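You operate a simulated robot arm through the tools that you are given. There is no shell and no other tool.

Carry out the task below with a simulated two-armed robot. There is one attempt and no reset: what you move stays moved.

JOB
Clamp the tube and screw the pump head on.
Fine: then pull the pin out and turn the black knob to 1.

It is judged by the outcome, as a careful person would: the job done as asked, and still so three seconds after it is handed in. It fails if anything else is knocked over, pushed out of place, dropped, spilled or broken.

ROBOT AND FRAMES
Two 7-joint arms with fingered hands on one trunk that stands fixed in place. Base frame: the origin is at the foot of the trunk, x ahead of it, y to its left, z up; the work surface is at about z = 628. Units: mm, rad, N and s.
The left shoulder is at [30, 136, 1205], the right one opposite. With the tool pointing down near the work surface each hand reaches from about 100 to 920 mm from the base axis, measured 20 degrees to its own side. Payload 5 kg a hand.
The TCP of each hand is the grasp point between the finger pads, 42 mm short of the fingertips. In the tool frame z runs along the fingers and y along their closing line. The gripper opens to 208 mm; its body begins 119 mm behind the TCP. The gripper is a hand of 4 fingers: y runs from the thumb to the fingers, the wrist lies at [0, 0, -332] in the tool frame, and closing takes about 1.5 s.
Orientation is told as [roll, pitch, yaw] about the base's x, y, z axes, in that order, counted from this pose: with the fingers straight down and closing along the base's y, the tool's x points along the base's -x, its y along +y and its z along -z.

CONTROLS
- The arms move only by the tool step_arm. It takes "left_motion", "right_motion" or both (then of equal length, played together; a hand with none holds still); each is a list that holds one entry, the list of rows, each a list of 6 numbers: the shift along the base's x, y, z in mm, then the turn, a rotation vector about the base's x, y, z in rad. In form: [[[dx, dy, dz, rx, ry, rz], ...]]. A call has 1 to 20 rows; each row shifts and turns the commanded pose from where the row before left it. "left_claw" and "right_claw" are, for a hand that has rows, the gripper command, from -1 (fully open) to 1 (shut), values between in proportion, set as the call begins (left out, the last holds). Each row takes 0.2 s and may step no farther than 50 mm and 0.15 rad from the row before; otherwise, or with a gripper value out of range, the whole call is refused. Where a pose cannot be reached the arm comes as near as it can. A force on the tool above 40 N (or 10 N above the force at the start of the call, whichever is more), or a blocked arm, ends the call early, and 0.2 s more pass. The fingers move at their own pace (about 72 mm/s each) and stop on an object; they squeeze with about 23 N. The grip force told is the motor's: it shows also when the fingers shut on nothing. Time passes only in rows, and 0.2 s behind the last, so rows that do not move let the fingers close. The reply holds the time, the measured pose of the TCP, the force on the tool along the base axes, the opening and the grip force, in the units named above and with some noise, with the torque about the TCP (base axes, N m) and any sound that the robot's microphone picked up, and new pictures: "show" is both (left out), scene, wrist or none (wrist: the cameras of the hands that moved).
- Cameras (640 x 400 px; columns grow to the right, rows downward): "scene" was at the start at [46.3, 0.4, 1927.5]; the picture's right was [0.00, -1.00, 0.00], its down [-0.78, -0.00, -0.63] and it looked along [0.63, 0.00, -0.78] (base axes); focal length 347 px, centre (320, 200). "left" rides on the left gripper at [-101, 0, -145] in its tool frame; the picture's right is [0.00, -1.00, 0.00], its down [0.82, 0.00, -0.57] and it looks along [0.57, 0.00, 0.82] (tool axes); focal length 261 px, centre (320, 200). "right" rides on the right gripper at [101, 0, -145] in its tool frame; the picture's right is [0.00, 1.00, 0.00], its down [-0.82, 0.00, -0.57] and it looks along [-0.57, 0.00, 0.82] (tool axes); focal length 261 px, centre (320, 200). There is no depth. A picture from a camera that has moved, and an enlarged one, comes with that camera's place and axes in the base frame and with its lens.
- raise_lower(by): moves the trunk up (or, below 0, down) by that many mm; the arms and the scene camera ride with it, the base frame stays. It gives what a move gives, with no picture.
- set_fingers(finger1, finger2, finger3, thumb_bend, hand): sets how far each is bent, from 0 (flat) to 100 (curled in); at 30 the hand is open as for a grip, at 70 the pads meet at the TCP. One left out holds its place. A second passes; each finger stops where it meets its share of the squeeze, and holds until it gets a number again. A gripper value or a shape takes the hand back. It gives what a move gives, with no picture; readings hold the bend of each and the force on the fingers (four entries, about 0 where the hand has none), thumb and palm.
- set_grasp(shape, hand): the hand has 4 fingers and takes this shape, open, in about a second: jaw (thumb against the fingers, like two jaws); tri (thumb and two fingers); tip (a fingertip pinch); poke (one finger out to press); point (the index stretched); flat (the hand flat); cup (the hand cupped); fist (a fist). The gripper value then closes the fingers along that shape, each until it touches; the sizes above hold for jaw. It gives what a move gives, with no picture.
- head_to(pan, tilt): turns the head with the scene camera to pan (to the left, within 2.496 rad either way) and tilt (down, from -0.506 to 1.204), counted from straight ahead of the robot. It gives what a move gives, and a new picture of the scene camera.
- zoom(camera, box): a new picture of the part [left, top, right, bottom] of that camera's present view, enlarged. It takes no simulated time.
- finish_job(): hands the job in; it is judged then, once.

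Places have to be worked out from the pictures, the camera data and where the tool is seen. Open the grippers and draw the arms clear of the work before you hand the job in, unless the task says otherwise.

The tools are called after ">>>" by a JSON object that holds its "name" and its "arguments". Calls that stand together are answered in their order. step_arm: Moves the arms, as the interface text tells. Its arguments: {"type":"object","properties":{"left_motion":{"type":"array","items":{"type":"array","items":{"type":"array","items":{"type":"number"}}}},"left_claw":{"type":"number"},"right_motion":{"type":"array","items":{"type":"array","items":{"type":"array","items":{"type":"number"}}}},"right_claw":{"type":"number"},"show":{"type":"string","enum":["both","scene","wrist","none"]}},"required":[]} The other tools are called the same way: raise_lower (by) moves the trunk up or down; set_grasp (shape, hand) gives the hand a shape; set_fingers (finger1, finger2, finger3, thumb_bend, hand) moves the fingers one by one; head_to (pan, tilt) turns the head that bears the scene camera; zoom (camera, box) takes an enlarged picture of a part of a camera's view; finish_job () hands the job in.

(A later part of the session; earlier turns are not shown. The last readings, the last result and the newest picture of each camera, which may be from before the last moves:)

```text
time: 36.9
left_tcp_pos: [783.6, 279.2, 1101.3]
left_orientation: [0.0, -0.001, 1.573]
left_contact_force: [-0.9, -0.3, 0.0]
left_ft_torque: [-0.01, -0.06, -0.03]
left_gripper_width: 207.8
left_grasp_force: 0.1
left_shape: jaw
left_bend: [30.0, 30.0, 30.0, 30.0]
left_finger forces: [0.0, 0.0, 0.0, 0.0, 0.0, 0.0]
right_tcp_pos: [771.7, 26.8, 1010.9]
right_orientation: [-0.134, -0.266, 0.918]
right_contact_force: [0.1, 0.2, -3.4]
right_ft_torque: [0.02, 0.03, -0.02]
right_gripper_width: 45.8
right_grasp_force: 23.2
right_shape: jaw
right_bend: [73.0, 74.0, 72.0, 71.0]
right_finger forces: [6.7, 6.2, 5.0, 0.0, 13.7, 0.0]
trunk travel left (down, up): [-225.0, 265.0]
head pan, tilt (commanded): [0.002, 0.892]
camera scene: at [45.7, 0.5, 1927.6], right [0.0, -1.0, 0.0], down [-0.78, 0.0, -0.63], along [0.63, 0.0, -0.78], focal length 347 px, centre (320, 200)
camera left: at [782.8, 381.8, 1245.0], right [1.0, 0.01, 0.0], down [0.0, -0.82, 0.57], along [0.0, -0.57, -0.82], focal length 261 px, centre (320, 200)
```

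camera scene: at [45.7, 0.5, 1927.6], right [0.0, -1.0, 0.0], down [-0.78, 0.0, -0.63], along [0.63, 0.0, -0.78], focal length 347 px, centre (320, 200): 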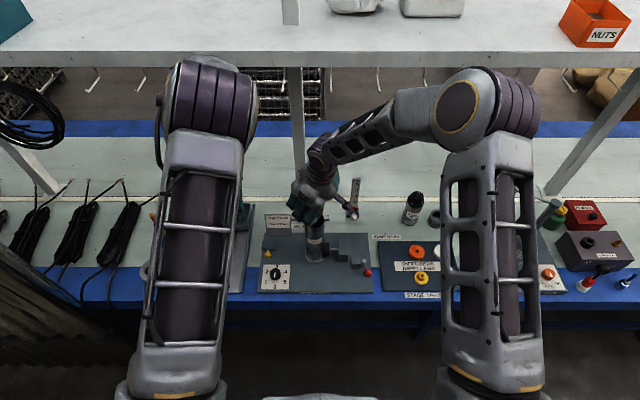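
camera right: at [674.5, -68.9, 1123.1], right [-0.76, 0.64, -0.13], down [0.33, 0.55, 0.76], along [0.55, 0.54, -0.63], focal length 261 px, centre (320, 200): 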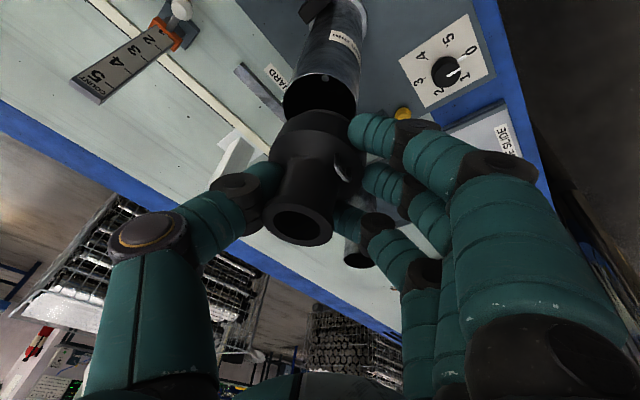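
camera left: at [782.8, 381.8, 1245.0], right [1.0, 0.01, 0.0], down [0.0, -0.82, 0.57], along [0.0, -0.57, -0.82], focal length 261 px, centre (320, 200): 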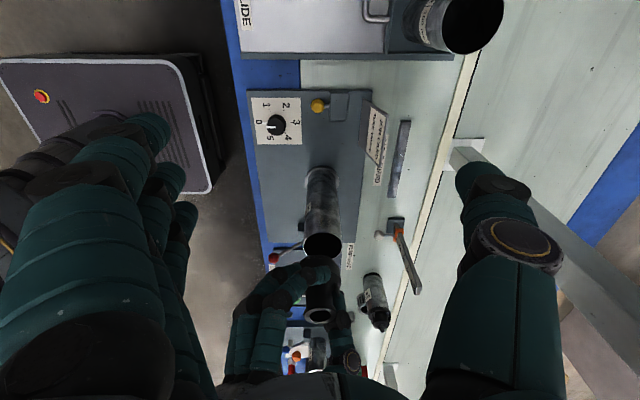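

The left camera sees the tube top and the pump head. I zoom in to measure both.

>>> {"name": "zoom", "arguments": {"camera": "left", "box": [280, 215, 370, 335]}}

>>> {"name": "zoom", "arguments": {"camera": "left", "box": [240, 80, 400, 200]}}

```text
3.33 times, centred on (325, 275) of left
camera zoom: at [782.8, 381.8, 1245.0], right [1.0, 0.01, 0.0], down [0.0, -0.82, 0.57], along [0.0, -0.57, -0.82], focal length 869 px, centre (303, -50)
```

zoom: 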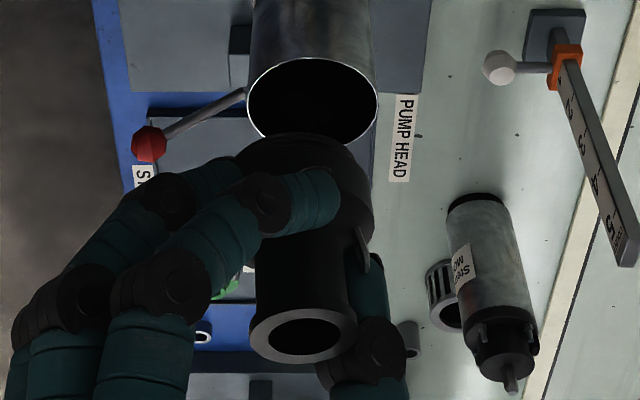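

```text
3.33 times, centred on (320, 140) of left
camera zoom: at [782.8, 381.8, 1245.0], right [1.0, 0.01, 0.0], down [0.0, -0.82, 0.57], along [0.0, -0.57, -0.82], focal length 869 px, centre (320, 400)
```

zoom: 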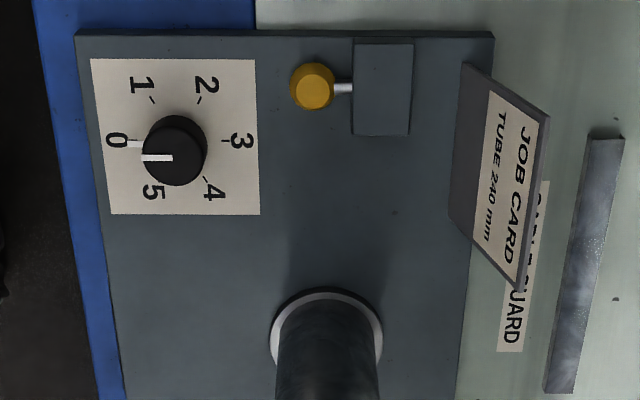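

From the left view the tube top is at x≈789 and the pump head axis at x≈784; combining all three cameras I place the tube axis at about (790,21.5) with its top near z≈886. I shift the head by (+4.5,-1.5) and lower it to about 10 mm above the rim, then measure again.

>>> {"name": "step_arm", "arguments": {"right_motion": [[[2, -0.7, -15, 0, 0, 0], [2.5, -0.8, -15, 0, 0, 0], [0, 0, -15, 0, 0, 0], [0, 0, -9, 0, 0, 0], [0, 0, 0, 0, 0, 0]]], "show": "both"}}

>>> {"name": "zoom", "arguments": {"camera": "left", "box": [280, 215, 370, 335]}}

>>> {"name": "zoom", "arguments": {"camera": "right", "box": [260, 60, 380, 180]}}

>>> {"name": "zoom", "arguments": {"camera": "scene", "box": [280, 180, 360, 260]}}

```text
time: 38.1
left_tcp_pos: [783.5, 278.4, 1101.1]
left_orientation: [0.0, 0.0, 1.57]
left_contact_force: [0.1, 0.1, -0.6]
left_ft_torque: [0.01, -0.01, 0.01]
left_gripper_width: 207.7
left_grasp_force: 0.1
left_shape: jaw
left_bend: [30.0, 30.0, 30.0, 30.0]
left_finger forces: [0.1, 0.0, 0.1, 0.0, 0.0, 0.0]
right_tcp_pos: [778.4, 25.5, 957.1]
right_orientation: [-0.132, -0.267, 0.915]
right_contact_force: [-0.1, 1.2, -4.2]
right_ft_torque: [-0.03, 0.05, 0.0]
right_gripper_width: 45.6
right_grasp_force: 23.0
right_shape: jaw
right_bend: [73.0, 74.0, 72.0, 71.0]
right_finger forces: [6.7, 6.1, 4.9, 0.0, 13.7, 0.0]
trunk travel left (down, up): [-225.0, 265.0]
head pan, tilt (commanded): [0.002, 0.892]
camera scene: at [46.8, 0.4, 1927.5], right [0.0, -1.0, 0.0], down [-0.78, 0.0, -0.63], along [0.63, 0.0, -0.78], focal length 347 px, centre (320, 200)
camera right: at [679.9, -69.3, 1070.1], right [-0.76, 0.64, -0.13], down [0.33, 0.55, 0.76], along [0.55, 0.54, -0.63], focal length 261 px, centre (320, 200)
```

scene: 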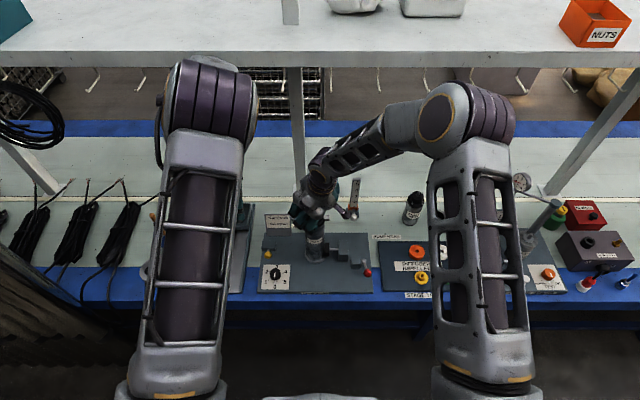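
right: 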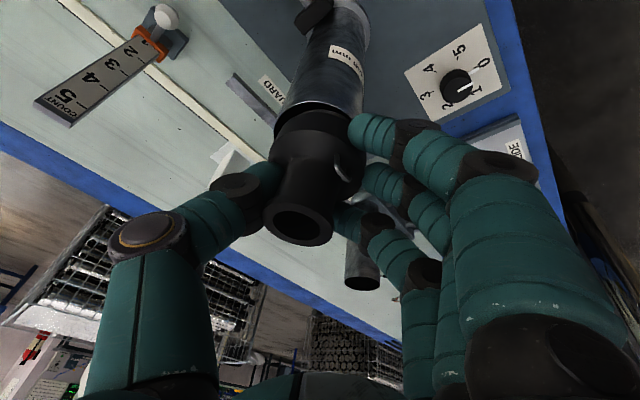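

```text
3.33 times, centred on (325, 275) of left
camera zoom: at [783.4, 381.7, 1244.4], right [1.0, 0.0, 0.0], down [0.0, -0.82, 0.57], along [0.0, -0.57, -0.82], focal length 869 px, centre (303, -50)
```

zoom: 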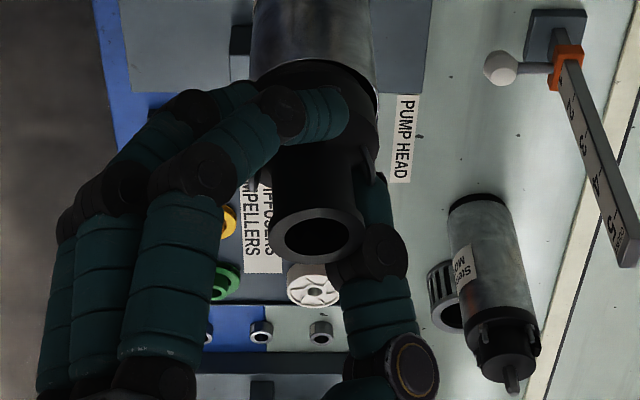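

```text
3.33 times, centred on (320, 120) of right
camera zoom: at [679.9, -69.3, 1070.1], right [-0.76, 0.64, -0.13], down [0.33, 0.55, 0.76], along [0.55, 0.54, -0.63], focal length 869 px, centre (320, 467)
```

zoom: 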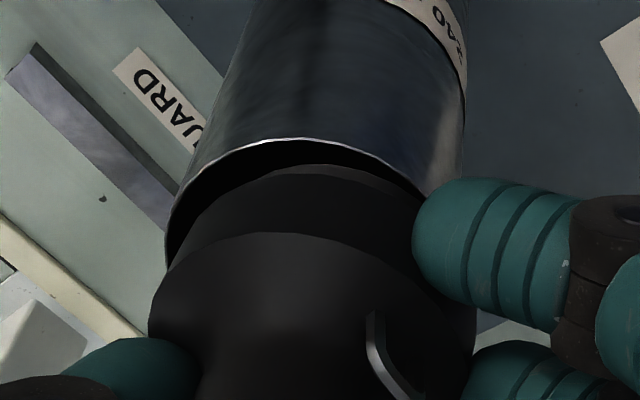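

```text
5.00 times, centred on (320, 220) of scene
camera zoom: at [46.8, 0.4, 1927.5], right [0.0, -1.0, 0.0], down [-0.78, 0.0, -0.63], along [0.63, 0.0, -0.78], focal length 1733 px, centre (320, 100)
```

zoom: 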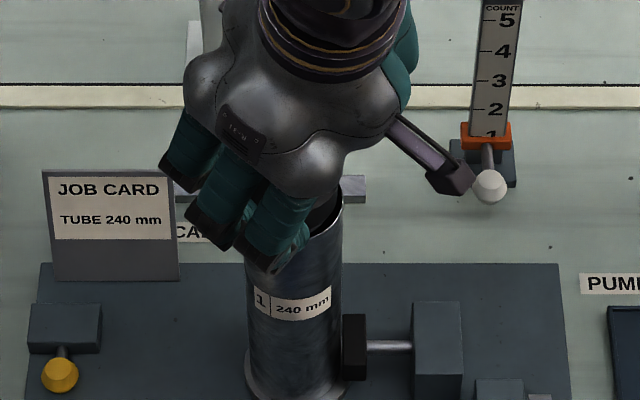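

Alignment is close. I zoom further in on the rim region in both wrist views to compare the head's lower edge with the tube rim.

>>> {"name": "zoom", "arguments": {"camera": "left", "box": [300, 220, 350, 260]}}

>>> {"name": "zoom", "arguments": {"camera": "right", "box": [270, 90, 360, 150]}}

>>> {"name": "zoom", "arguments": {"camera": "scene", "box": [295, 205, 335, 245]}}

```text
10.00 times, centred on (325, 240) of left
camera zoom: at [783.4, 381.7, 1244.4], right [1.0, 0.0, 0.0], down [0.0, -0.82, 0.57], along [0.0, -0.57, -0.82], focal length 2606 px, centre (270, -200)
```

zoom: 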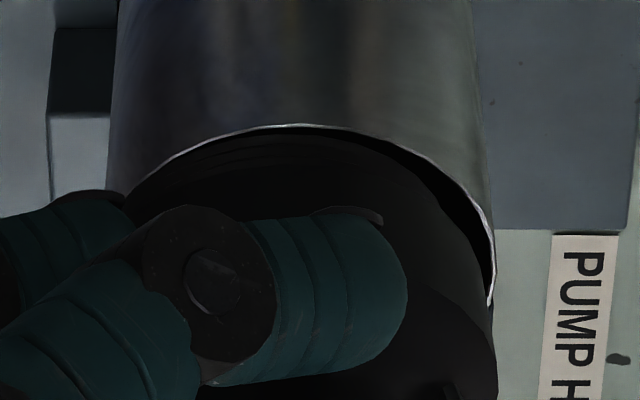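

```text
6.67 times, centred on (315, 120) of right
camera zoom: at [679.9, -69.3, 1070.1], right [-0.76, 0.64, -0.13], down [0.33, 0.55, 0.76], along [0.55, 0.54, -0.63], focal length 1738 px, centre (353, 733)
```

zoom: 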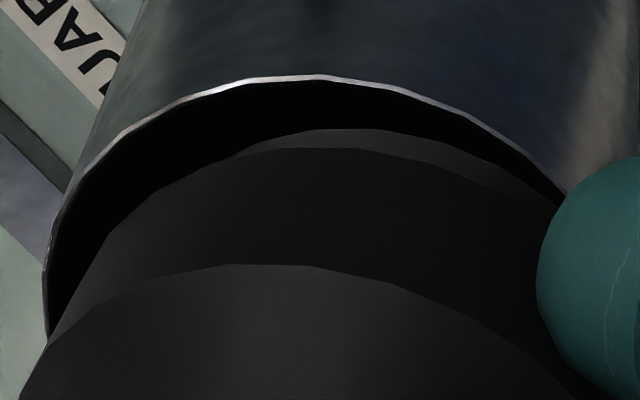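

```text
10.00 times, centred on (315, 225) of scene
camera zoom: at [46.8, 0.4, 1927.5], right [0.0, -1.0, 0.0], down [-0.78, 0.0, -0.63], along [0.63, 0.0, -0.78], focal length 3467 px, centre (370, -50)
```

zoom: 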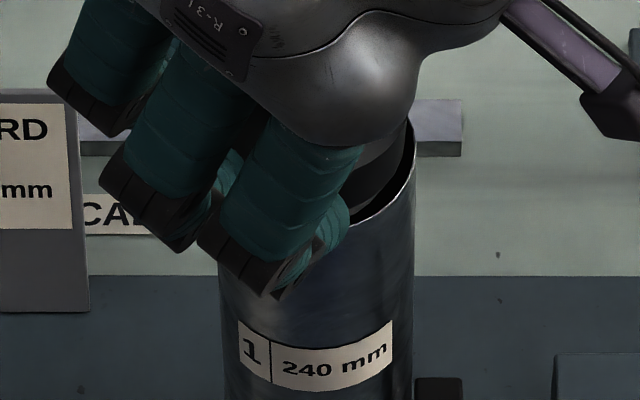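

The views show the head leaning: its top is about 5–6° toward −y and its underside about 6–9 mm too far to +y, with x nearly right. I tip the hand by rx=-0.10, ry=-0.02 to stand the head upright and shift -1.5 mm in y, then re-measure.

>>> {"name": "step_arm", "arguments": {"right_motion": [[[0, 0, 3, -0.05, -0.01, 0], [0, -1.5, 0, -0.05, -0.01, 0], [0, 0, 0, 0, 0, 0]]], "show": "none"}}

>>> {"name": "zoom", "arguments": {"camera": "left", "box": [280, 215, 370, 335]}}

>>> {"name": "zoom", "arguments": {"camera": "right", "box": [240, 80, 400, 260]}}

>>> {"name": "zoom", "arguments": {"camera": "right", "box": [270, 90, 360, 150]}}

>>> {"name": "zoom", "arguments": {"camera": "scene", "box": [295, 205, 335, 245]}}

```text
time: 38.9
left_tcp_pos: [783.9, 279.3, 1100.7]
left_orientation: [0.0, 0.0, 1.572]
left_contact_force: [-0.4, -0.9, 0.7]
left_ft_torque: [0.0, 0.02, 0.02]
left_gripper_width: 207.9
left_grasp_force: 0.0
left_shape: jaw
left_bend: [30.0, 30.0, 30.0, 30.0]
left_finger forces: [0.0, 0.0, 0.0, 0.0, 0.1, 0.0]
right_tcp_pos: [777.7, 23.2, 959.5]
right_orientation: [-0.21, -0.199, 0.934]
right_contact_force: [-0.1, -0.3, -4.6]
right_ft_torque: [0.07, 0.06, 0.02]
right_gripper_width: 45.5
right_grasp_force: 23.5
right_shape: jaw
right_bend: [73.0, 74.0, 72.0, 71.0]
right_finger forces: [6.9, 6.2, 5.2, 0.0, 13.5, 0.0]
trunk travel left (down, up): [-225.0, 265.0]
head pan, tilt (commanded): [0.002, 0.892]
```

```text
3.33 times, centred on (325, 275) of left
camera zoom: at [783.6, 381.2, 1244.4], right [1.0, 0.0, 0.0], down [0.0, -0.82, 0.57], along [0.0, -0.57, -0.82], focal length 869 px, centre (303, -50)
```

zoom: 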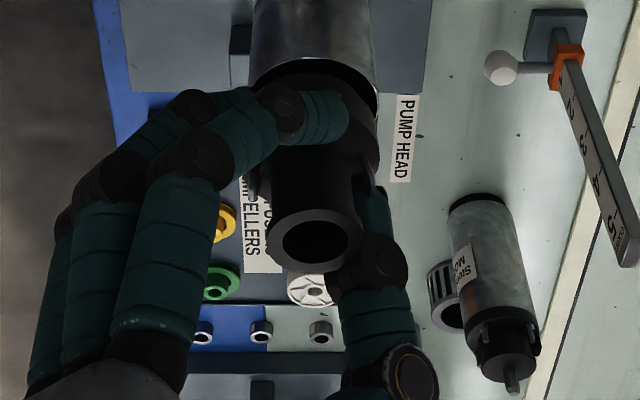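

```text
2.22 times, centred on (320, 170) of right
camera zoom: at [677.2, -60.0, 1079.8], right [-0.76, 0.62, -0.2], down [0.32, 0.63, 0.71], along [0.57, 0.47, -0.67], focal length 579 px, centre (320, 267)
```

zoom: 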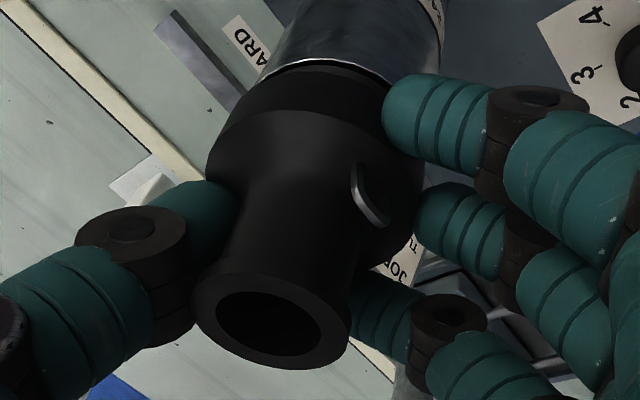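

```text
6.67 times, centred on (315, 120) of right
camera zoom: at [677.2, -60.0, 1079.8], right [-0.76, 0.62, -0.2], down [0.32, 0.63, 0.71], along [0.57, 0.47, -0.67], focal length 1738 px, centre (353, 733)
```

zoom: 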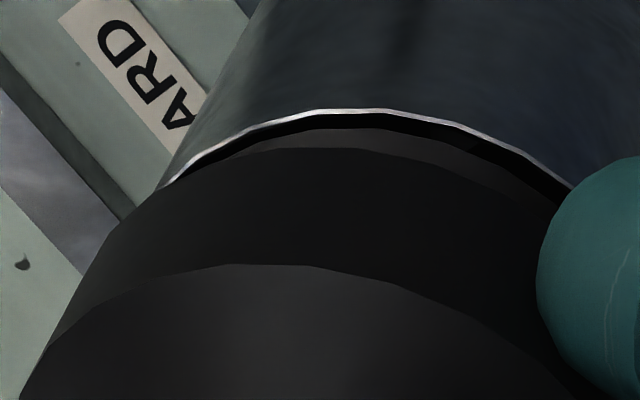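

```text
10.00 times, centred on (315, 225) of scene
camera zoom: at [46.8, -0.1, 1927.5], right [0.0, -1.0, 0.0], down [-0.78, 0.0, -0.63], along [0.63, 0.0, -0.78], focal length 3467 px, centre (370, -50)
```

zoom: 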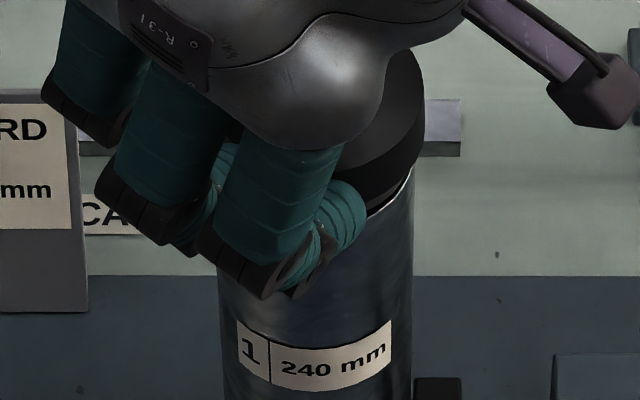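

Much better: from the scene the head now sits nearly centred. I look closer to see the lower edge/spigot of the head versus the rim.

>>> {"name": "zoom", "arguments": {"camera": "scene", "box": [310, 208, 330, 228]}}

>>> {"name": "zoom", "arguments": {"camera": "left", "box": [305, 225, 345, 255]}}

>>> {"name": "zoom", "arguments": {"camera": "right", "box": [290, 95, 360, 135]}}

```text
16.00 times, centred on (320, 218) of scene
camera zoom: at [46.8, -0.1, 1927.5], right [0.0, -1.0, 0.0], down [-0.78, 0.0, -0.63], along [0.63, 0.0, -0.78], focal length 5547 px, centre (320, -88)
```

zoom: 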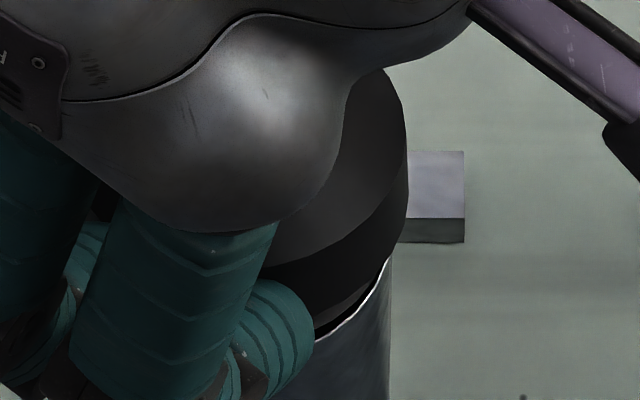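

```text
13.33 times, centred on (325, 240) of left
camera zoom: at [783.6, 381.2, 1244.4], right [1.0, 0.0, 0.0], down [0.0, -0.82, 0.57], along [0.0, -0.57, -0.82], focal length 3475 px, centre (253, -333)
```

zoom: 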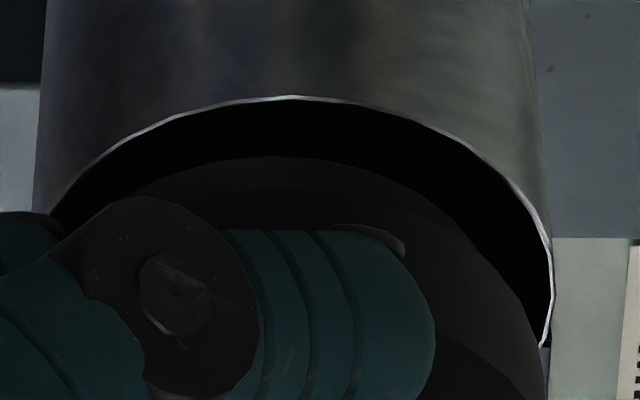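

```text
9.14 times, centred on (325, 115) of right
camera zoom: at [677.2, -60.0, 1079.8], right [-0.76, 0.62, -0.2], down [0.32, 0.63, 0.71], along [0.57, 0.47, -0.67], focal length 2383 px, centre (274, 977)
```

zoom: 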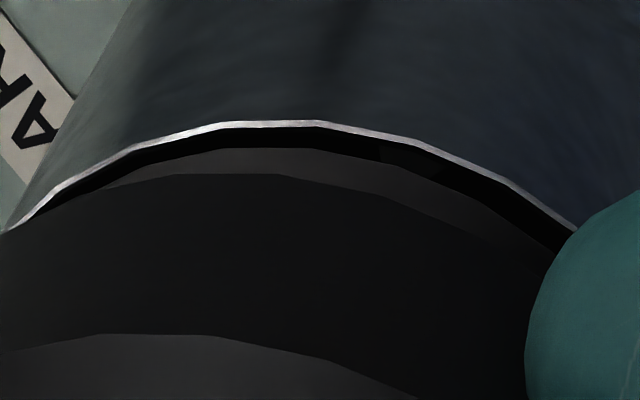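

Spigot and rim are nearly concentric; the head's underside is about 2 mm short in x and ~1 mm right in y. I shift (+2,+1) and lower in small steps until I feel contact.

>>> {"name": "step_arm", "arguments": {"right_motion": [[[2, 1, -3, 0, 0, 0], [0, 0, -3, 0, 0, 0], [0, 0, -2, 0, 0, 0], [0, 0, -2, 0, 0, 0], [0, 0, 0, 0, 0, 0]]], "show": "none"}}

>>> {"name": "zoom", "arguments": {"camera": "left", "box": [300, 215, 350, 265]}}

>>> {"name": "zoom", "arguments": {"camera": "right", "box": [270, 90, 360, 150]}}

>>> {"name": "zoom", "arguments": {"camera": "scene", "box": [305, 205, 335, 235]}}

```text
time: 40.1
left_tcp_pos: [783.7, 279.7, 1101.2]
left_orientation: [0.0, 0.0, 1.571]
left_contact_force: [-0.5, -0.6, 0.1]
left_ft_torque: [0.04, 0.01, 0.05]
left_gripper_width: 207.7
left_grasp_force: 0.0
left_shape: jaw
left_bend: [30.0, 30.0, 30.0, 30.0]
left_finger forces: [0.0, 0.0, 0.0, 0.1, 0.0, 0.0]
right_tcp_pos: [779.0, 25.6, 950.6]
right_orientation: [-0.211, -0.198, 0.933]
right_contact_force: [-0.4, -0.2, -4.3]
right_ft_torque: [-0.01, 0.02, 0.04]
right_gripper_width: 45.4
right_grasp_force: 22.6
right_shape: jaw
right_bend: [73.0, 74.0, 72.0, 71.0]
right_finger forces: [6.9, 6.2, 5.2, 0.0, 13.4, 0.0]
trunk travel left (down, up): [-225.0, 265.0]
head pan, tilt (commanded): [0.002, 0.892]
```

```text
8.00 times, centred on (325, 240) of left
camera zoom: at [783.5, 381.7, 1244.4], right [1.0, 0.0, 0.0], down [0.0, -0.82, 0.57], along [0.0, -0.57, -0.82], focal length 2085 px, centre (280, -120)
```

zoom: 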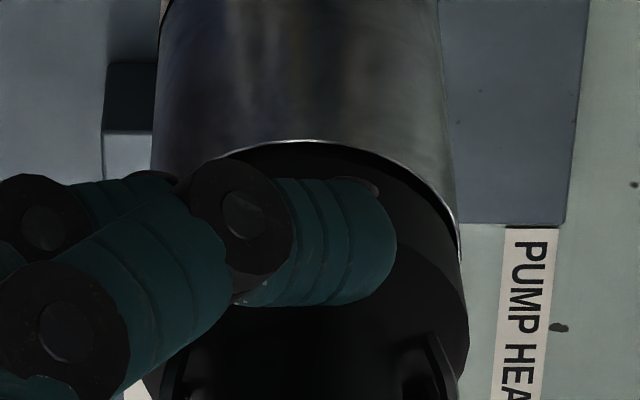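

```text
6.67 times, centred on (315, 120) of right
camera zoom: at [679.2, -57.9, 1069.8], right [-0.76, 0.62, -0.2], down [0.32, 0.63, 0.71], along [0.57, 0.47, -0.67], focal length 1738 px, centre (353, 733)
```

zoom: 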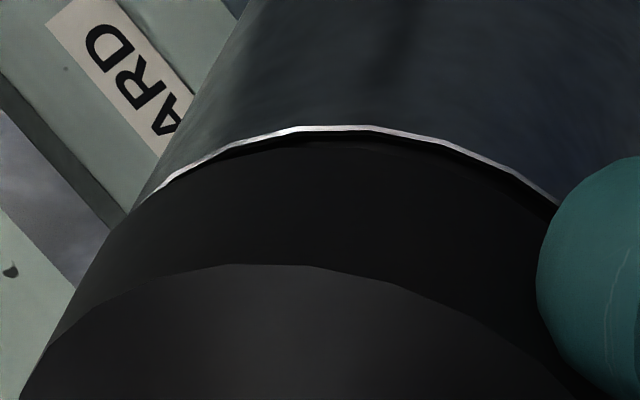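

```text
13.33 times, centred on (320, 220) of scene
camera zoom: at [46.8, 0.4, 1927.5], right [0.0, -1.0, 0.0], down [-0.78, 0.0, -0.63], along [0.63, 0.0, -0.78], focal length 4622 px, centre (320, -67)
```

zoom: 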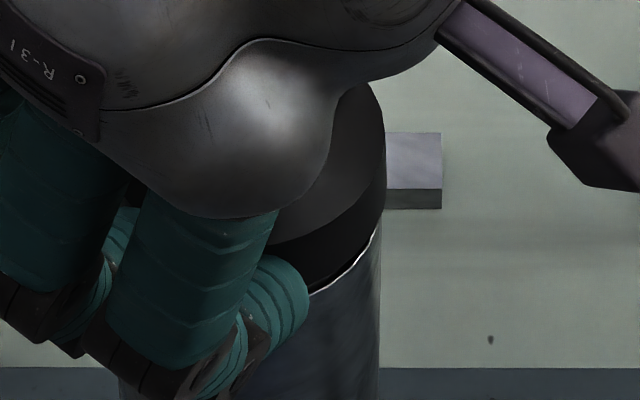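

No contact yet and the spigot appears to be entering the tube. I keep lowering in 2 mm steps, watching the force.

>>> {"name": "step_arm", "arguments": {"right_motion": [[[0.5, 0, -2, 0, 0, 0], [0.5, 0, -2, 0, 0, 0], [0, 0, 0, 0, 0, 0]]], "show": "none"}}

```text
time: 40.9
left_tcp_pos: [783.1, 279.7, 1101.7]
left_orientation: [0.001, 0.0, 1.571]
left_contact_force: [-0.2, 0.4, 0.1]
left_ft_torque: [-0.03, 0.0, -0.03]
left_gripper_width: 207.9
left_grasp_force: 0.1
left_shape: jaw
left_bend: [30.0, 30.0, 30.0, 30.0]
left_finger forces: [0.1, 0.0, 0.1, 0.0, 0.0, 0.0]
right_tcp_pos: [780.4, 28.1, 948.1]
right_orientation: [-0.212, -0.203, 0.933]
right_contact_force: [-4.4, -0.3, 12.8]
right_ft_torque: [0.17, 0.09, -0.02]
right_gripper_width: 45.3
right_grasp_force: 23.1
right_shape: jaw
right_bend: [73.0, 74.0, 72.0, 71.0]
right_finger forces: [10.6, 6.5, 10.5, 0.1, 20.0, 0.1]
trunk travel left (down, up): [-225.0, 265.0]
head pan, tilt (commanded): [0.002, 0.892]
```

Contact: about 17 N net at TCP z≈948. I look at the seat before going on.

>>> {"name": "zoom", "arguments": {"camera": "left", "box": [300, 215, 350, 265]}}

>>> {"name": "zoom", "arguments": {"camera": "right", "box": [270, 90, 360, 150]}}

>>> {"name": "zoom", "arguments": {"camera": "scene", "box": [305, 205, 335, 235]}}

>>> {"name": "zoom", "arguments": {"camera": "right", "box": [240, 80, 400, 260]}}

```text
8.00 times, centred on (325, 240) of left
camera zoom: at [782.1, 381.7, 1245.4], right [1.0, 0.0, 0.0], down [0.0, -0.82, 0.57], along [0.0, -0.57, -0.82], focal length 2085 px, centre (280, -120)
```

zoom: 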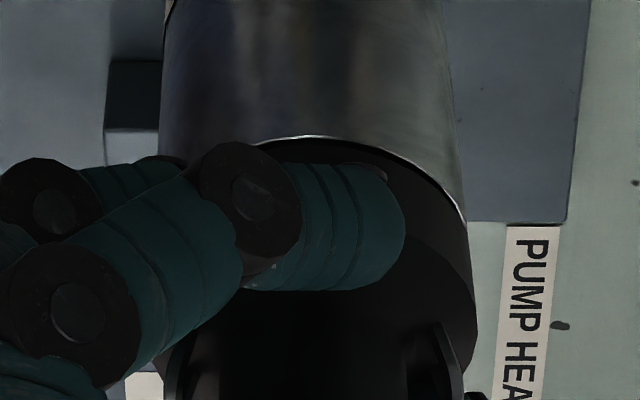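

```text
6.67 times, centred on (315, 120) of right
camera zoom: at [679.9, -57.2, 1066.8], right [-0.76, 0.62, -0.21], down [0.32, 0.63, 0.71], along [0.57, 0.48, -0.67], focal length 1738 px, centre (353, 733)
```

zoom: 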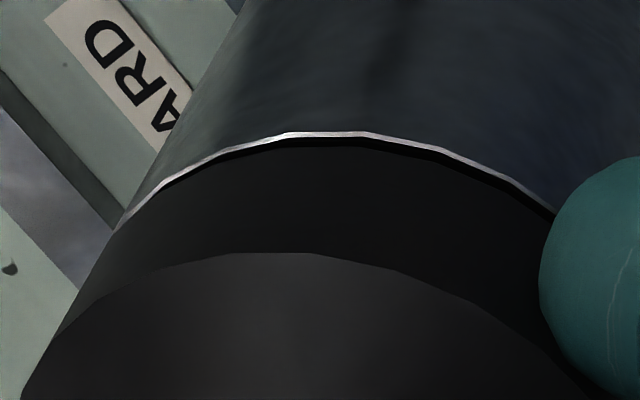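

```text
13.33 times, centred on (320, 220) of scene
camera zoom: at [44.6, 0.3, 1927.7], right [0.0, -1.0, 0.0], down [-0.78, 0.0, -0.63], along [0.63, 0.0, -0.78], focal length 4622 px, centre (320, -67)
```

zoom: 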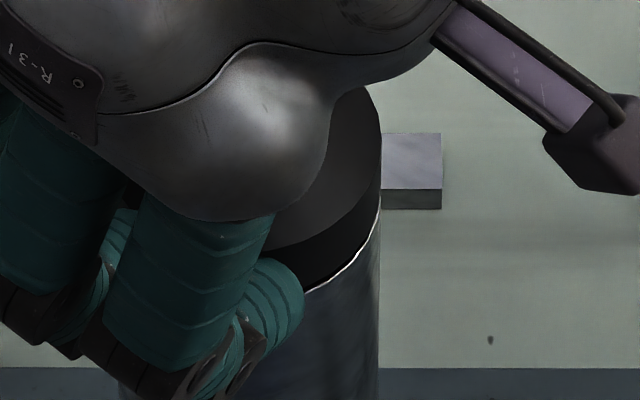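

```text
2.22 times, centred on (320, 170) of right
camera zoom: at [679.9, -57.2, 1066.8], right [-0.76, 0.62, -0.21], down [0.32, 0.63, 0.71], along [0.57, 0.48, -0.67], focal length 579 px, centre (320, 267)
```

zoom: 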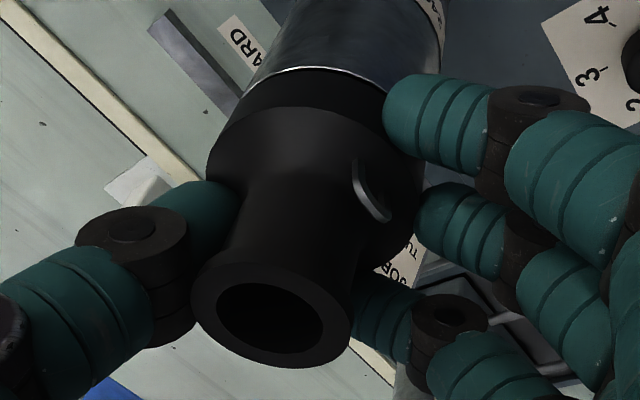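

The head's shoulder now sits close on the rim all round, concentric in every view. I turn it clockwise (seen from above) about the tube axis by ~0.4 rad under light pressure and watch force and torque.

>>> {"name": "step_arm", "arguments": {"right_motion": [[[0.5, 1.0, 0, 0, 0, -0.1], [0.5, 1.0, 0, 0, 0, -0.1], [0.6, 0.9, 0, 0, 0, -0.1], [0.7, 0.9, 0, 0, 0, -0.1], [0, 0, 0, 0, 0, 0]]], "show": "none"}}

>>> {"name": "zoom", "arguments": {"camera": "left", "box": [280, 215, 370, 335]}}

>>> {"name": "zoom", "arguments": {"camera": "right", "box": [240, 80, 400, 260]}}

>>> {"name": "zoom", "arguments": {"camera": "scene", "box": [295, 195, 345, 245]}}

```text
time: 42.1
left_tcp_pos: [782.3, 279.8, 1102.5]
left_orientation: [-0.002, 0.0, 1.569]
left_contact_force: [0.4, -0.2, -0.2]
left_ft_torque: [-0.01, -0.01, -0.02]
left_gripper_width: 207.7
left_grasp_force: 0.0
left_shape: jaw
left_bend: [30.0, 30.0, 30.0, 30.0]
left_finger forces: [0.0, 0.0, 0.0, 0.0, 0.1, 0.0]
right_tcp_pos: [782.1, 29.9, 948.5]
right_orientation: [-0.209, -0.201, 0.534]
right_contact_force: [-1.5, 3.2, 19.1]
right_ft_torque: [0.19, -0.21, 0.0]
right_gripper_width: 46.2
right_grasp_force: 22.9
right_shape: jaw
right_bend: [73.0, 74.0, 72.0, 71.0]
right_finger forces: [9.7, 6.6, 13.5, 0.0, 22.8, 0.0]
trunk travel left (down, up): [-225.0, 265.0]
head pan, tilt (commanded): [0.002, 0.892]
```

```text
3.33 times, centred on (325, 275) of left
camera zoom: at [782.0, 381.8, 1245.4], right [1.0, 0.0, 0.0], down [0.0, -0.82, 0.57], along [0.0, -0.57, -0.82], focal length 869 px, centre (303, -50)
```

zoom: 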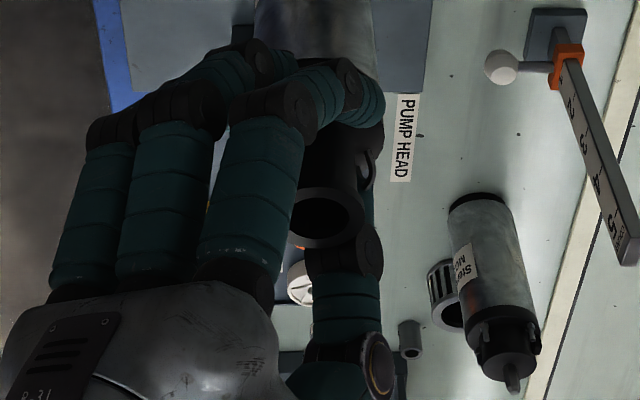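

```text
2.22 times, centred on (320, 170) of right
camera zoom: at [657.0, -7.8, 1066.2], right [-0.46, 0.87, -0.2], down [0.54, 0.45, 0.71], along [0.71, 0.22, -0.67], focal length 579 px, centre (320, 267)
```

zoom: 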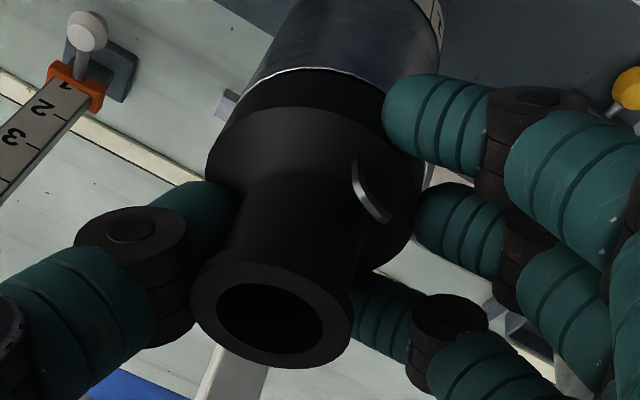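

```text
8.00 times, centred on (320, 220) of scene
camera zoom: at [44.5, 0.5, 1927.7], right [0.0, -1.0, 0.0], down [-0.78, 0.0, -0.63], along [0.63, 0.0, -0.78], focal length 2773 px, centre (320, 40)
```

zoom: 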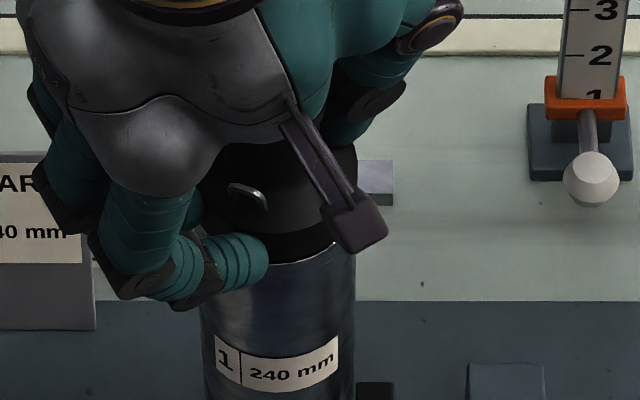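

The head turns with the hand, no torque yet. I zoom on the seam to judge the gap between head and rim.

>>> {"name": "zoom", "arguments": {"camera": "scene", "box": [303, 208, 333, 238]}}

>>> {"name": "zoom", "arguments": {"camera": "right", "box": [280, 100, 360, 150]}}

```text
13.33 times, centred on (318, 223) of scene
camera zoom: at [44.5, 0.5, 1927.7], right [0.0, -1.0, 0.0], down [-0.78, 0.0, -0.63], along [0.63, 0.0, -0.78], focal length 4622 px, centre (347, -107)
```

zoom: 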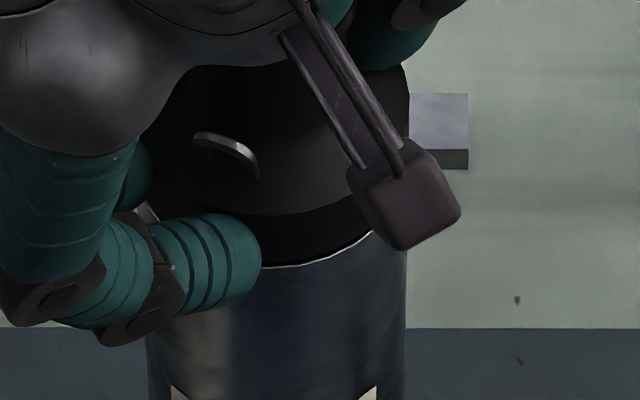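

```text
8.00 times, centred on (320, 125) of right
camera zoom: at [657.0, -7.8, 1066.2], right [-0.46, 0.87, -0.2], down [0.54, 0.45, 0.71], along [0.71, 0.22, -0.67], focal length 2085 px, centre (320, 800)
```

zoom: 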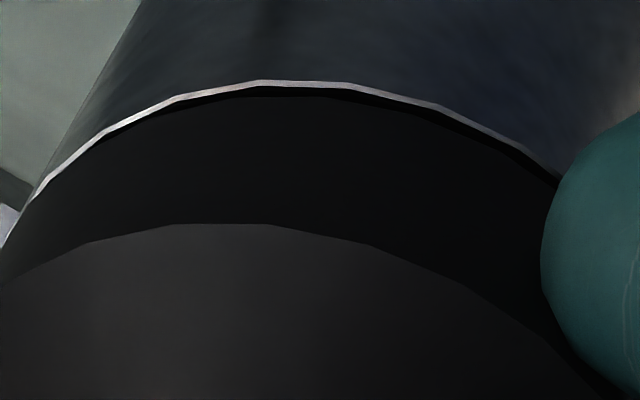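

The head hovers about 2–3 mm above full seat with its spigot in the tube. I ease the pressure, release it, and back off to regrasp with the hand vertical for full turns; I first move the left hand a bit away to make room.

>>> {"name": "step_arm", "arguments": {"right_motion": [[[0, 0, 1, 0, 0, 0], [0, 0, 0.8, 0, 0, 0], [0, 0, 0, 0, 0, 0]]], "left_motion": [[[0, 30, 0, 0, 0, 0], [0, 30, 0, 0, 0, 0], [0, 0, 0, 0, 0, 0]]], "show": "none"}}

>>> {"name": "step_arm", "arguments": {"right_motion": [[[0, 0, 0, 0, 0, 0], [0, 0, 0, 0, 0, 0], [0, 0, 0, 0, 0, 0], [0, 0, 0, 0, 0, 0], [0, 0, 0, 0, 0, 0]]], "right_claw": -0.15, "show": "both"}}

```text
time: 42.9
left_tcp_pos: [782.9, 338.1, 1101.5]
left_orientation: [-0.001, 0.001, 1.569]
left_contact_force: [0.3, -0.4, -0.5]
left_ft_torque: [0.02, -0.02, 0.02]
left_gripper_width: 207.8
left_grasp_force: 0.1
left_shape: jaw
left_bend: [30.0, 30.0, 30.0, 30.0]
left_finger forces: [0.0, 0.0, 0.1, 0.0, 0.0, 0.1]
right_tcp_pos: [781.5, 29.7, 948.0]
right_orientation: [-0.21, -0.201, 0.534]
right_contact_force: [2.9, 6.0, 8.0]
right_ft_torque: [0.43, -0.38, 0.11]
right_gripper_width: 46.2
right_grasp_force: 23.5
right_shape: jaw
right_bend: [73.0, 74.0, 72.0, 71.0]
right_finger forces: [7.4, 7.2, 15.9, 0.1, 18.4, 0.0]
trunk travel left (down, up): [-225.0, 265.0]
head pan, tilt (commanded): [0.002, 0.892]
```

```text
time: 44.1
left_tcp_pos: [783.7, 339.8, 1101.5]
left_orientation: [0.003, -0.001, 1.571]
left_contact_force: [0.0, -0.9, 0.0]
left_ft_torque: [0.01, 0.01, 0.01]
left_gripper_width: 207.9
left_grasp_force: 0.0
left_shape: jaw
left_bend: [30.0, 30.0, 30.0, 30.0]
left_finger forces: [0.1, 0.0, 0.0, 0.0, 0.0, 0.0]
right_tcp_pos: [781.9, 29.1, 947.1]
right_orientation: [-0.213, -0.199, 0.534]
right_contact_force: [-1.0, -0.2, 0.0]
right_ft_torque: [0.0, 0.01, 0.01]
right_gripper_width: 118.8
right_grasp_force: 0.1
right_shape: jaw
right_bend: [72.0, 72.0, 72.0, 70.0]
right_finger forces: [0.1, 0.0, 0.1, 0.1, 0.1, 0.1]
trunk travel left (down, up): [-225.0, 265.0]
head pan, tilt (commanded): [0.002, 0.892]
camera scene: at [46.5, 0.5, 1927.5], right [0.0, -1.0, 0.0], down [-0.78, 0.0, -0.63], along [0.63, 0.0, -0.78], focal length 347 px, centre (320, 200)
camera right: at [657.2, -8.8, 1067.0], right [-0.46, 0.87, -0.2], down [0.54, 0.45, 0.71], along [0.71, 0.22, -0.67], focal length 261 px, centre (320, 200)
```

scene: 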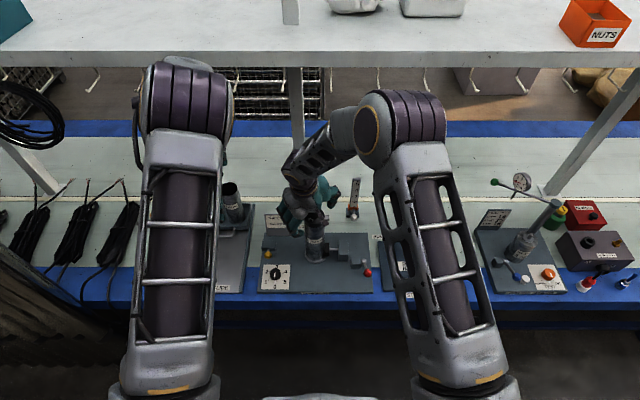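
right: 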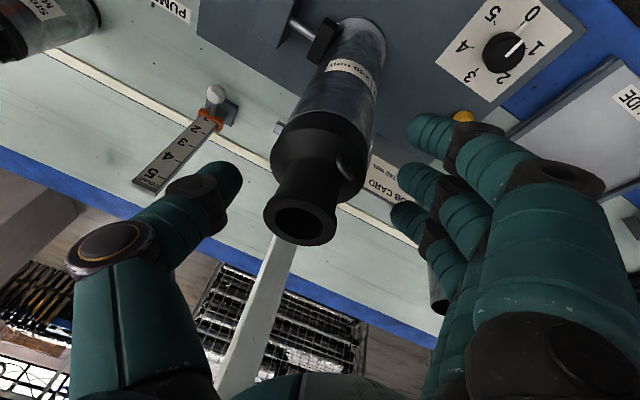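

The head stays on the tube after release. I zoom to confirm it sits level, then back the hand off along its axis.

>>> {"name": "zoom", "arguments": {"camera": "right", "box": [240, 90, 400, 260]}}

>>> {"name": "zoom", "arguments": {"camera": "left", "box": [280, 215, 370, 335]}}

>>> {"name": "step_arm", "arguments": {"right_motion": [[[-10, 3, 32, 0, 0, 0], [-10, 3, 36, 0, 0, 0], [-10, 3, 36, 0, 0, 0], [-10, 3, 36, 0, 0, 0], [0, 0, 0, 0, 0, 0]]], "show": "both"}}

>>> {"name": "zoom", "arguments": {"camera": "scene", "box": [285, 190, 355, 260]}}

```text
2.35 times, centred on (320, 175) of right
camera zoom: at [657.2, -8.8, 1067.0], right [-0.46, 0.87, -0.2], down [0.54, 0.45, 0.71], along [0.71, 0.22, -0.67], focal length 613 px, centre (320, 259)
```

zoom: 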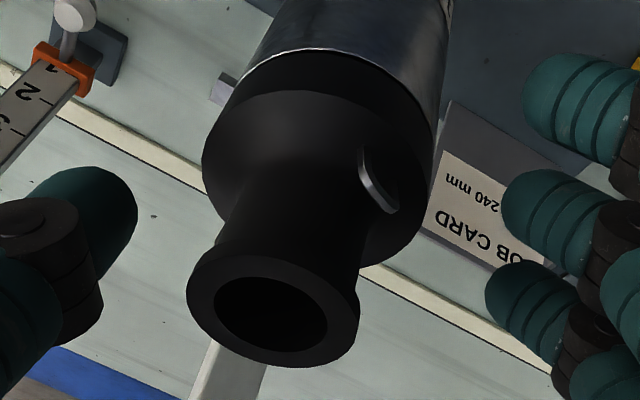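

```text
3.33 times, centred on (325, 275) of left
camera zoom: at [783.3, 440.7, 1243.9], right [1.0, 0.0, 0.0], down [0.0, -0.82, 0.57], along [0.0, -0.57, -0.82], focal length 869 px, centre (303, -50)
```

zoom: 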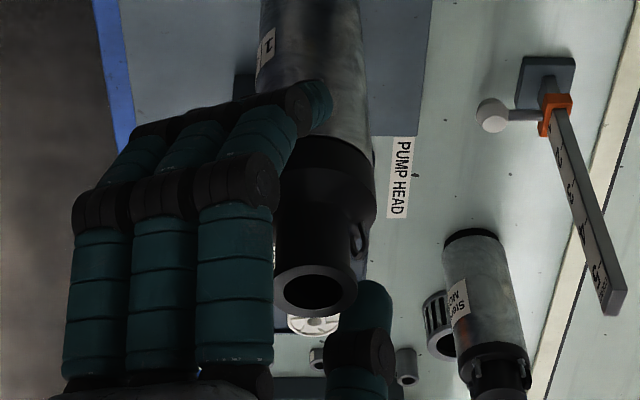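

```text
time: 45.3
left_tcp_pos: [783.4, 339.2, 1099.6]
left_orientation: [0.001, -0.001, 1.571]
left_contact_force: [0.6, 0.4, 0.0]
left_ft_torque: [-0.01, 0.09, -0.01]
left_gripper_width: 207.9
left_grasp_force: 0.0
left_shape: jaw
left_bend: [30.0, 30.0, 30.0, 30.0]
left_finger forces: [0.1, 0.0, 0.0, 0.0, 0.0, 0.0]
right_tcp_pos: [742.4, 43.4, 1086.6]
right_orientation: [-0.211, -0.198, 0.534]
right_contact_force: [1.0, -0.3, -0.1]
right_ft_torque: [-0.02, 0.03, 0.04]
right_gripper_width: 119.1
right_grasp_force: 0.2
right_shape: jaw
right_bend: [72.0, 72.0, 72.0, 70.0]
right_finger forces: [0.0, 0.0, 0.0, 0.0, 0.1, 0.0]
trunk travel left (down, up): [-225.0, 265.0]
head pan, tilt (commanded): [0.002, 0.892]
camera scene: at [47.9, 0.6, 1927.4], right [0.0, -1.0, 0.0], down [-0.78, 0.0, -0.63], along [0.63, 0.0, -0.78], focal length 347 px, centre (320, 200)
camera right: at [618.4, 4.6, 1206.5], right [-0.46, 0.87, -0.2], down [0.54, 0.45, 0.71], along [0.71, 0.22, -0.67], focal length 261 px, centre (320, 200)
```

scene: 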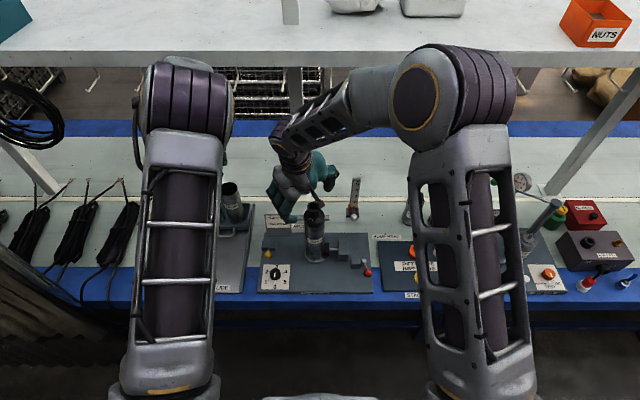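
right: 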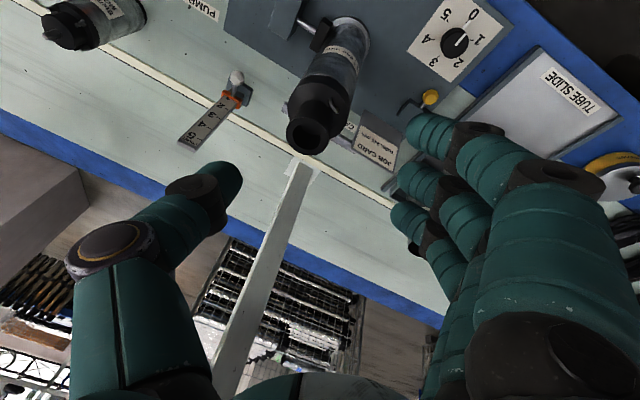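

```text
5.71 times, centred on (320, 225) of scene
camera zoom: at [47.9, 0.6, 1927.4], right [0.0, -1.0, 0.0], down [-0.78, 0.0, -0.63], along [0.63, 0.0, -0.78], focal length 1981 px, centre (320, 57)
```

zoom: 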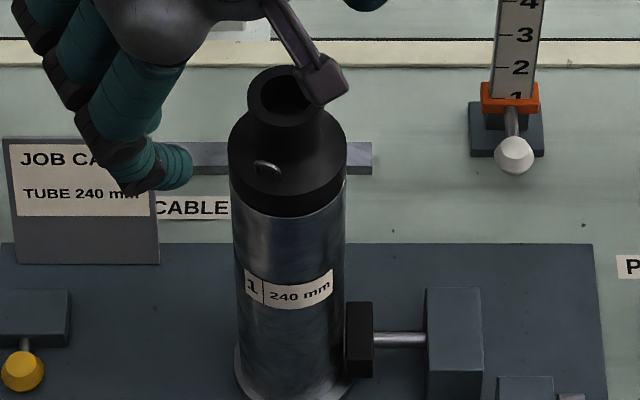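

The head is seated evenly with its spigot in the tube. I level the hand to vertical over the tube axis and pre-rotate it to yaw ≈ +1.2 ready for clockwise turning.

>>> {"name": "step_arm", "arguments": {"right_motion": [[[24, -10, 0, 0.041, 0.138, 0], [24, -11, 0, 0.041, 0.138, 0], [0, 0, 0, 0, 0, 0.135], [0, 0, 0, 0, 0, 0.135], [0, 0, 0, 0, 0, 0.135], [0, 0, 0, 0, 0, 0.135], [0, 0, 0, 0, 0, 0.135], [0, 0, 0, 0, 0, 0]]], "show": "both"}}

```text
time: 47.1
left_tcp_pos: [782.7, 338.3, 1101.1]
left_orientation: [0.0, 0.0, 1.572]
left_contact_force: [0.5, -0.1, -0.4]
left_ft_torque: [0.0, 0.0, 0.0]
left_gripper_width: 207.8
left_grasp_force: 0.0
left_shape: jaw
left_bend: [30.0, 30.0, 30.0, 30.0]
left_finger forces: [0.1, 0.1, 0.1, 0.1, 0.0, 0.0]
right_tcp_pos: [789.8, 21.0, 1088.2]
right_orientation: [-0.001, -0.003, 1.189]
right_contact_force: [-0.5, 0.5, 0.0]
right_ft_torque: [-0.03, -0.01, -0.01]
right_gripper_width: 119.1
right_grasp_force: 0.0
right_shape: jaw
right_bend: [72.0, 72.0, 72.0, 70.0]
right_finger forces: [0.0, 0.0, 0.1, 0.0, 0.0, 0.1]
trunk travel left (down, up): [-225.0, 265.0]
head pan, tilt (commanded): [0.002, 0.892]
camera scene: at [46.3, 0.4, 1927.6], right [0.0, -1.0, 0.0], down [-0.78, 0.0, -0.63], along [0.63, 0.0, -0.78], focal length 347 px, centre (320, 200)
camera right: at [752.7, -72.6, 1233.2], right [-0.93, 0.38, 0.0], down [0.31, 0.76, 0.57], along [0.22, 0.53, -0.82], focal length 261 px, centre (320, 200)
```

scene: 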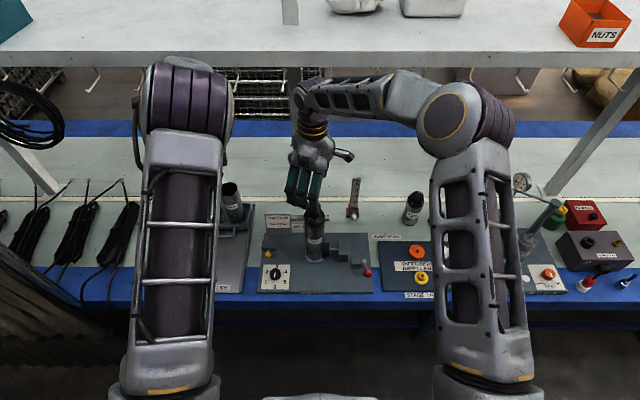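
right: 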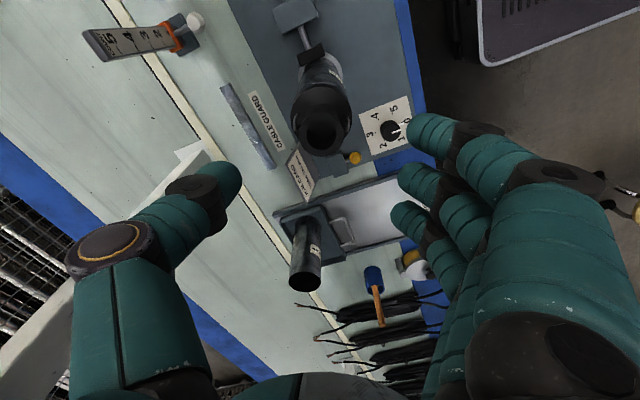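

The head's axis lines up exactly with the hand's axis. I descend to TCP z≈945 around the head.

>>> {"name": "step_arm", "arguments": {"right_motion": [[[0, 0.5, -30, 0, 0, 0], [0, 0, -30, 0, 0, 0], [0, 0, -30, 0, 0, 0], [0, 0, -30, 0, 0, 0], [0, 0, -23, 0, 0, 0], [0, 0, 0, 0, 0, 0]]], "show": "wrist"}}

>>> {"name": "zoom", "arguments": {"camera": "scene", "box": [285, 190, 355, 260]}}

```text
time: 48.5
left_tcp_pos: [782.2, 338.3, 1100.7]
left_orientation: [0.0, 0.0, 1.57]
left_contact_force: [0.4, 0.2, 0.6]
left_ft_torque: [-0.02, -0.02, 0.01]
left_gripper_width: 207.7
left_grasp_force: 0.1
left_shape: jaw
left_bend: [30.0, 30.0, 30.0, 30.0]
left_finger forces: [0.1, 0.0, 0.0, 0.0, 0.0, 0.0]
right_tcp_pos: [790.9, 21.1, 944.3]
right_orientation: [-0.002, -0.001, 1.188]
right_contact_force: [-0.7, 0.0, -0.3]
right_ft_torque: [-0.02, -0.09, 0.0]
right_gripper_width: 119.1
right_grasp_force: 0.0
right_shape: jaw
right_bend: [72.0, 72.0, 72.0, 70.0]
right_finger forces: [0.0, 0.1, 0.0, 0.1, 0.0, 0.1]
trunk travel left (down, up): [-225.0, 265.0]
head pan, tilt (commanded): [0.002, 0.892]
camera right: at [752.7, -72.6, 1090.8], right [-0.93, 0.38, 0.0], down [0.31, 0.76, 0.57], along [0.22, 0.53, -0.82], focal length 261 px, centre (320, 200)
```

right: 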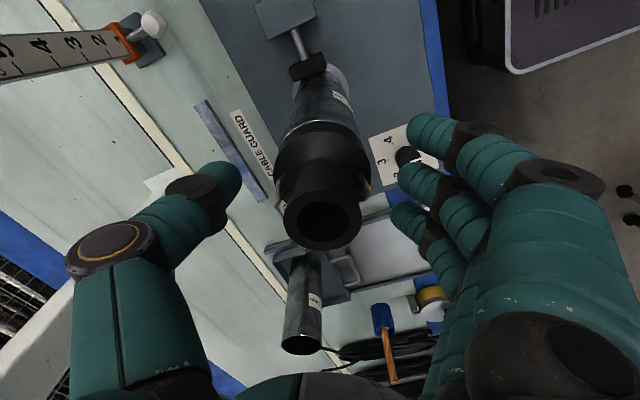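

```text
5.71 times, centred on (320, 225) of scene
camera zoom: at [45.9, 0.5, 1927.6], right [0.0, -1.0, 0.0], down [-0.78, 0.0, -0.63], along [0.63, 0.0, -0.78], focal length 1981 px, centre (320, 57)
```

zoom: 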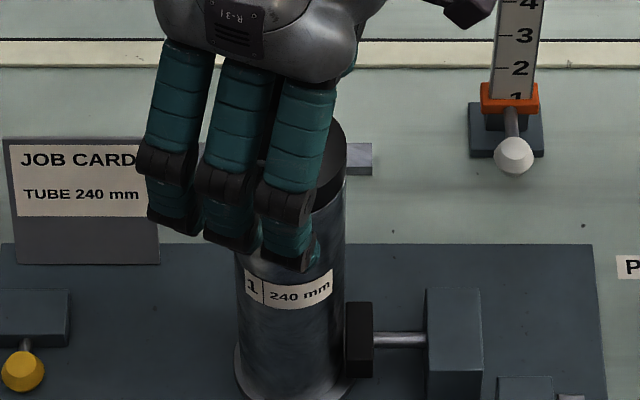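

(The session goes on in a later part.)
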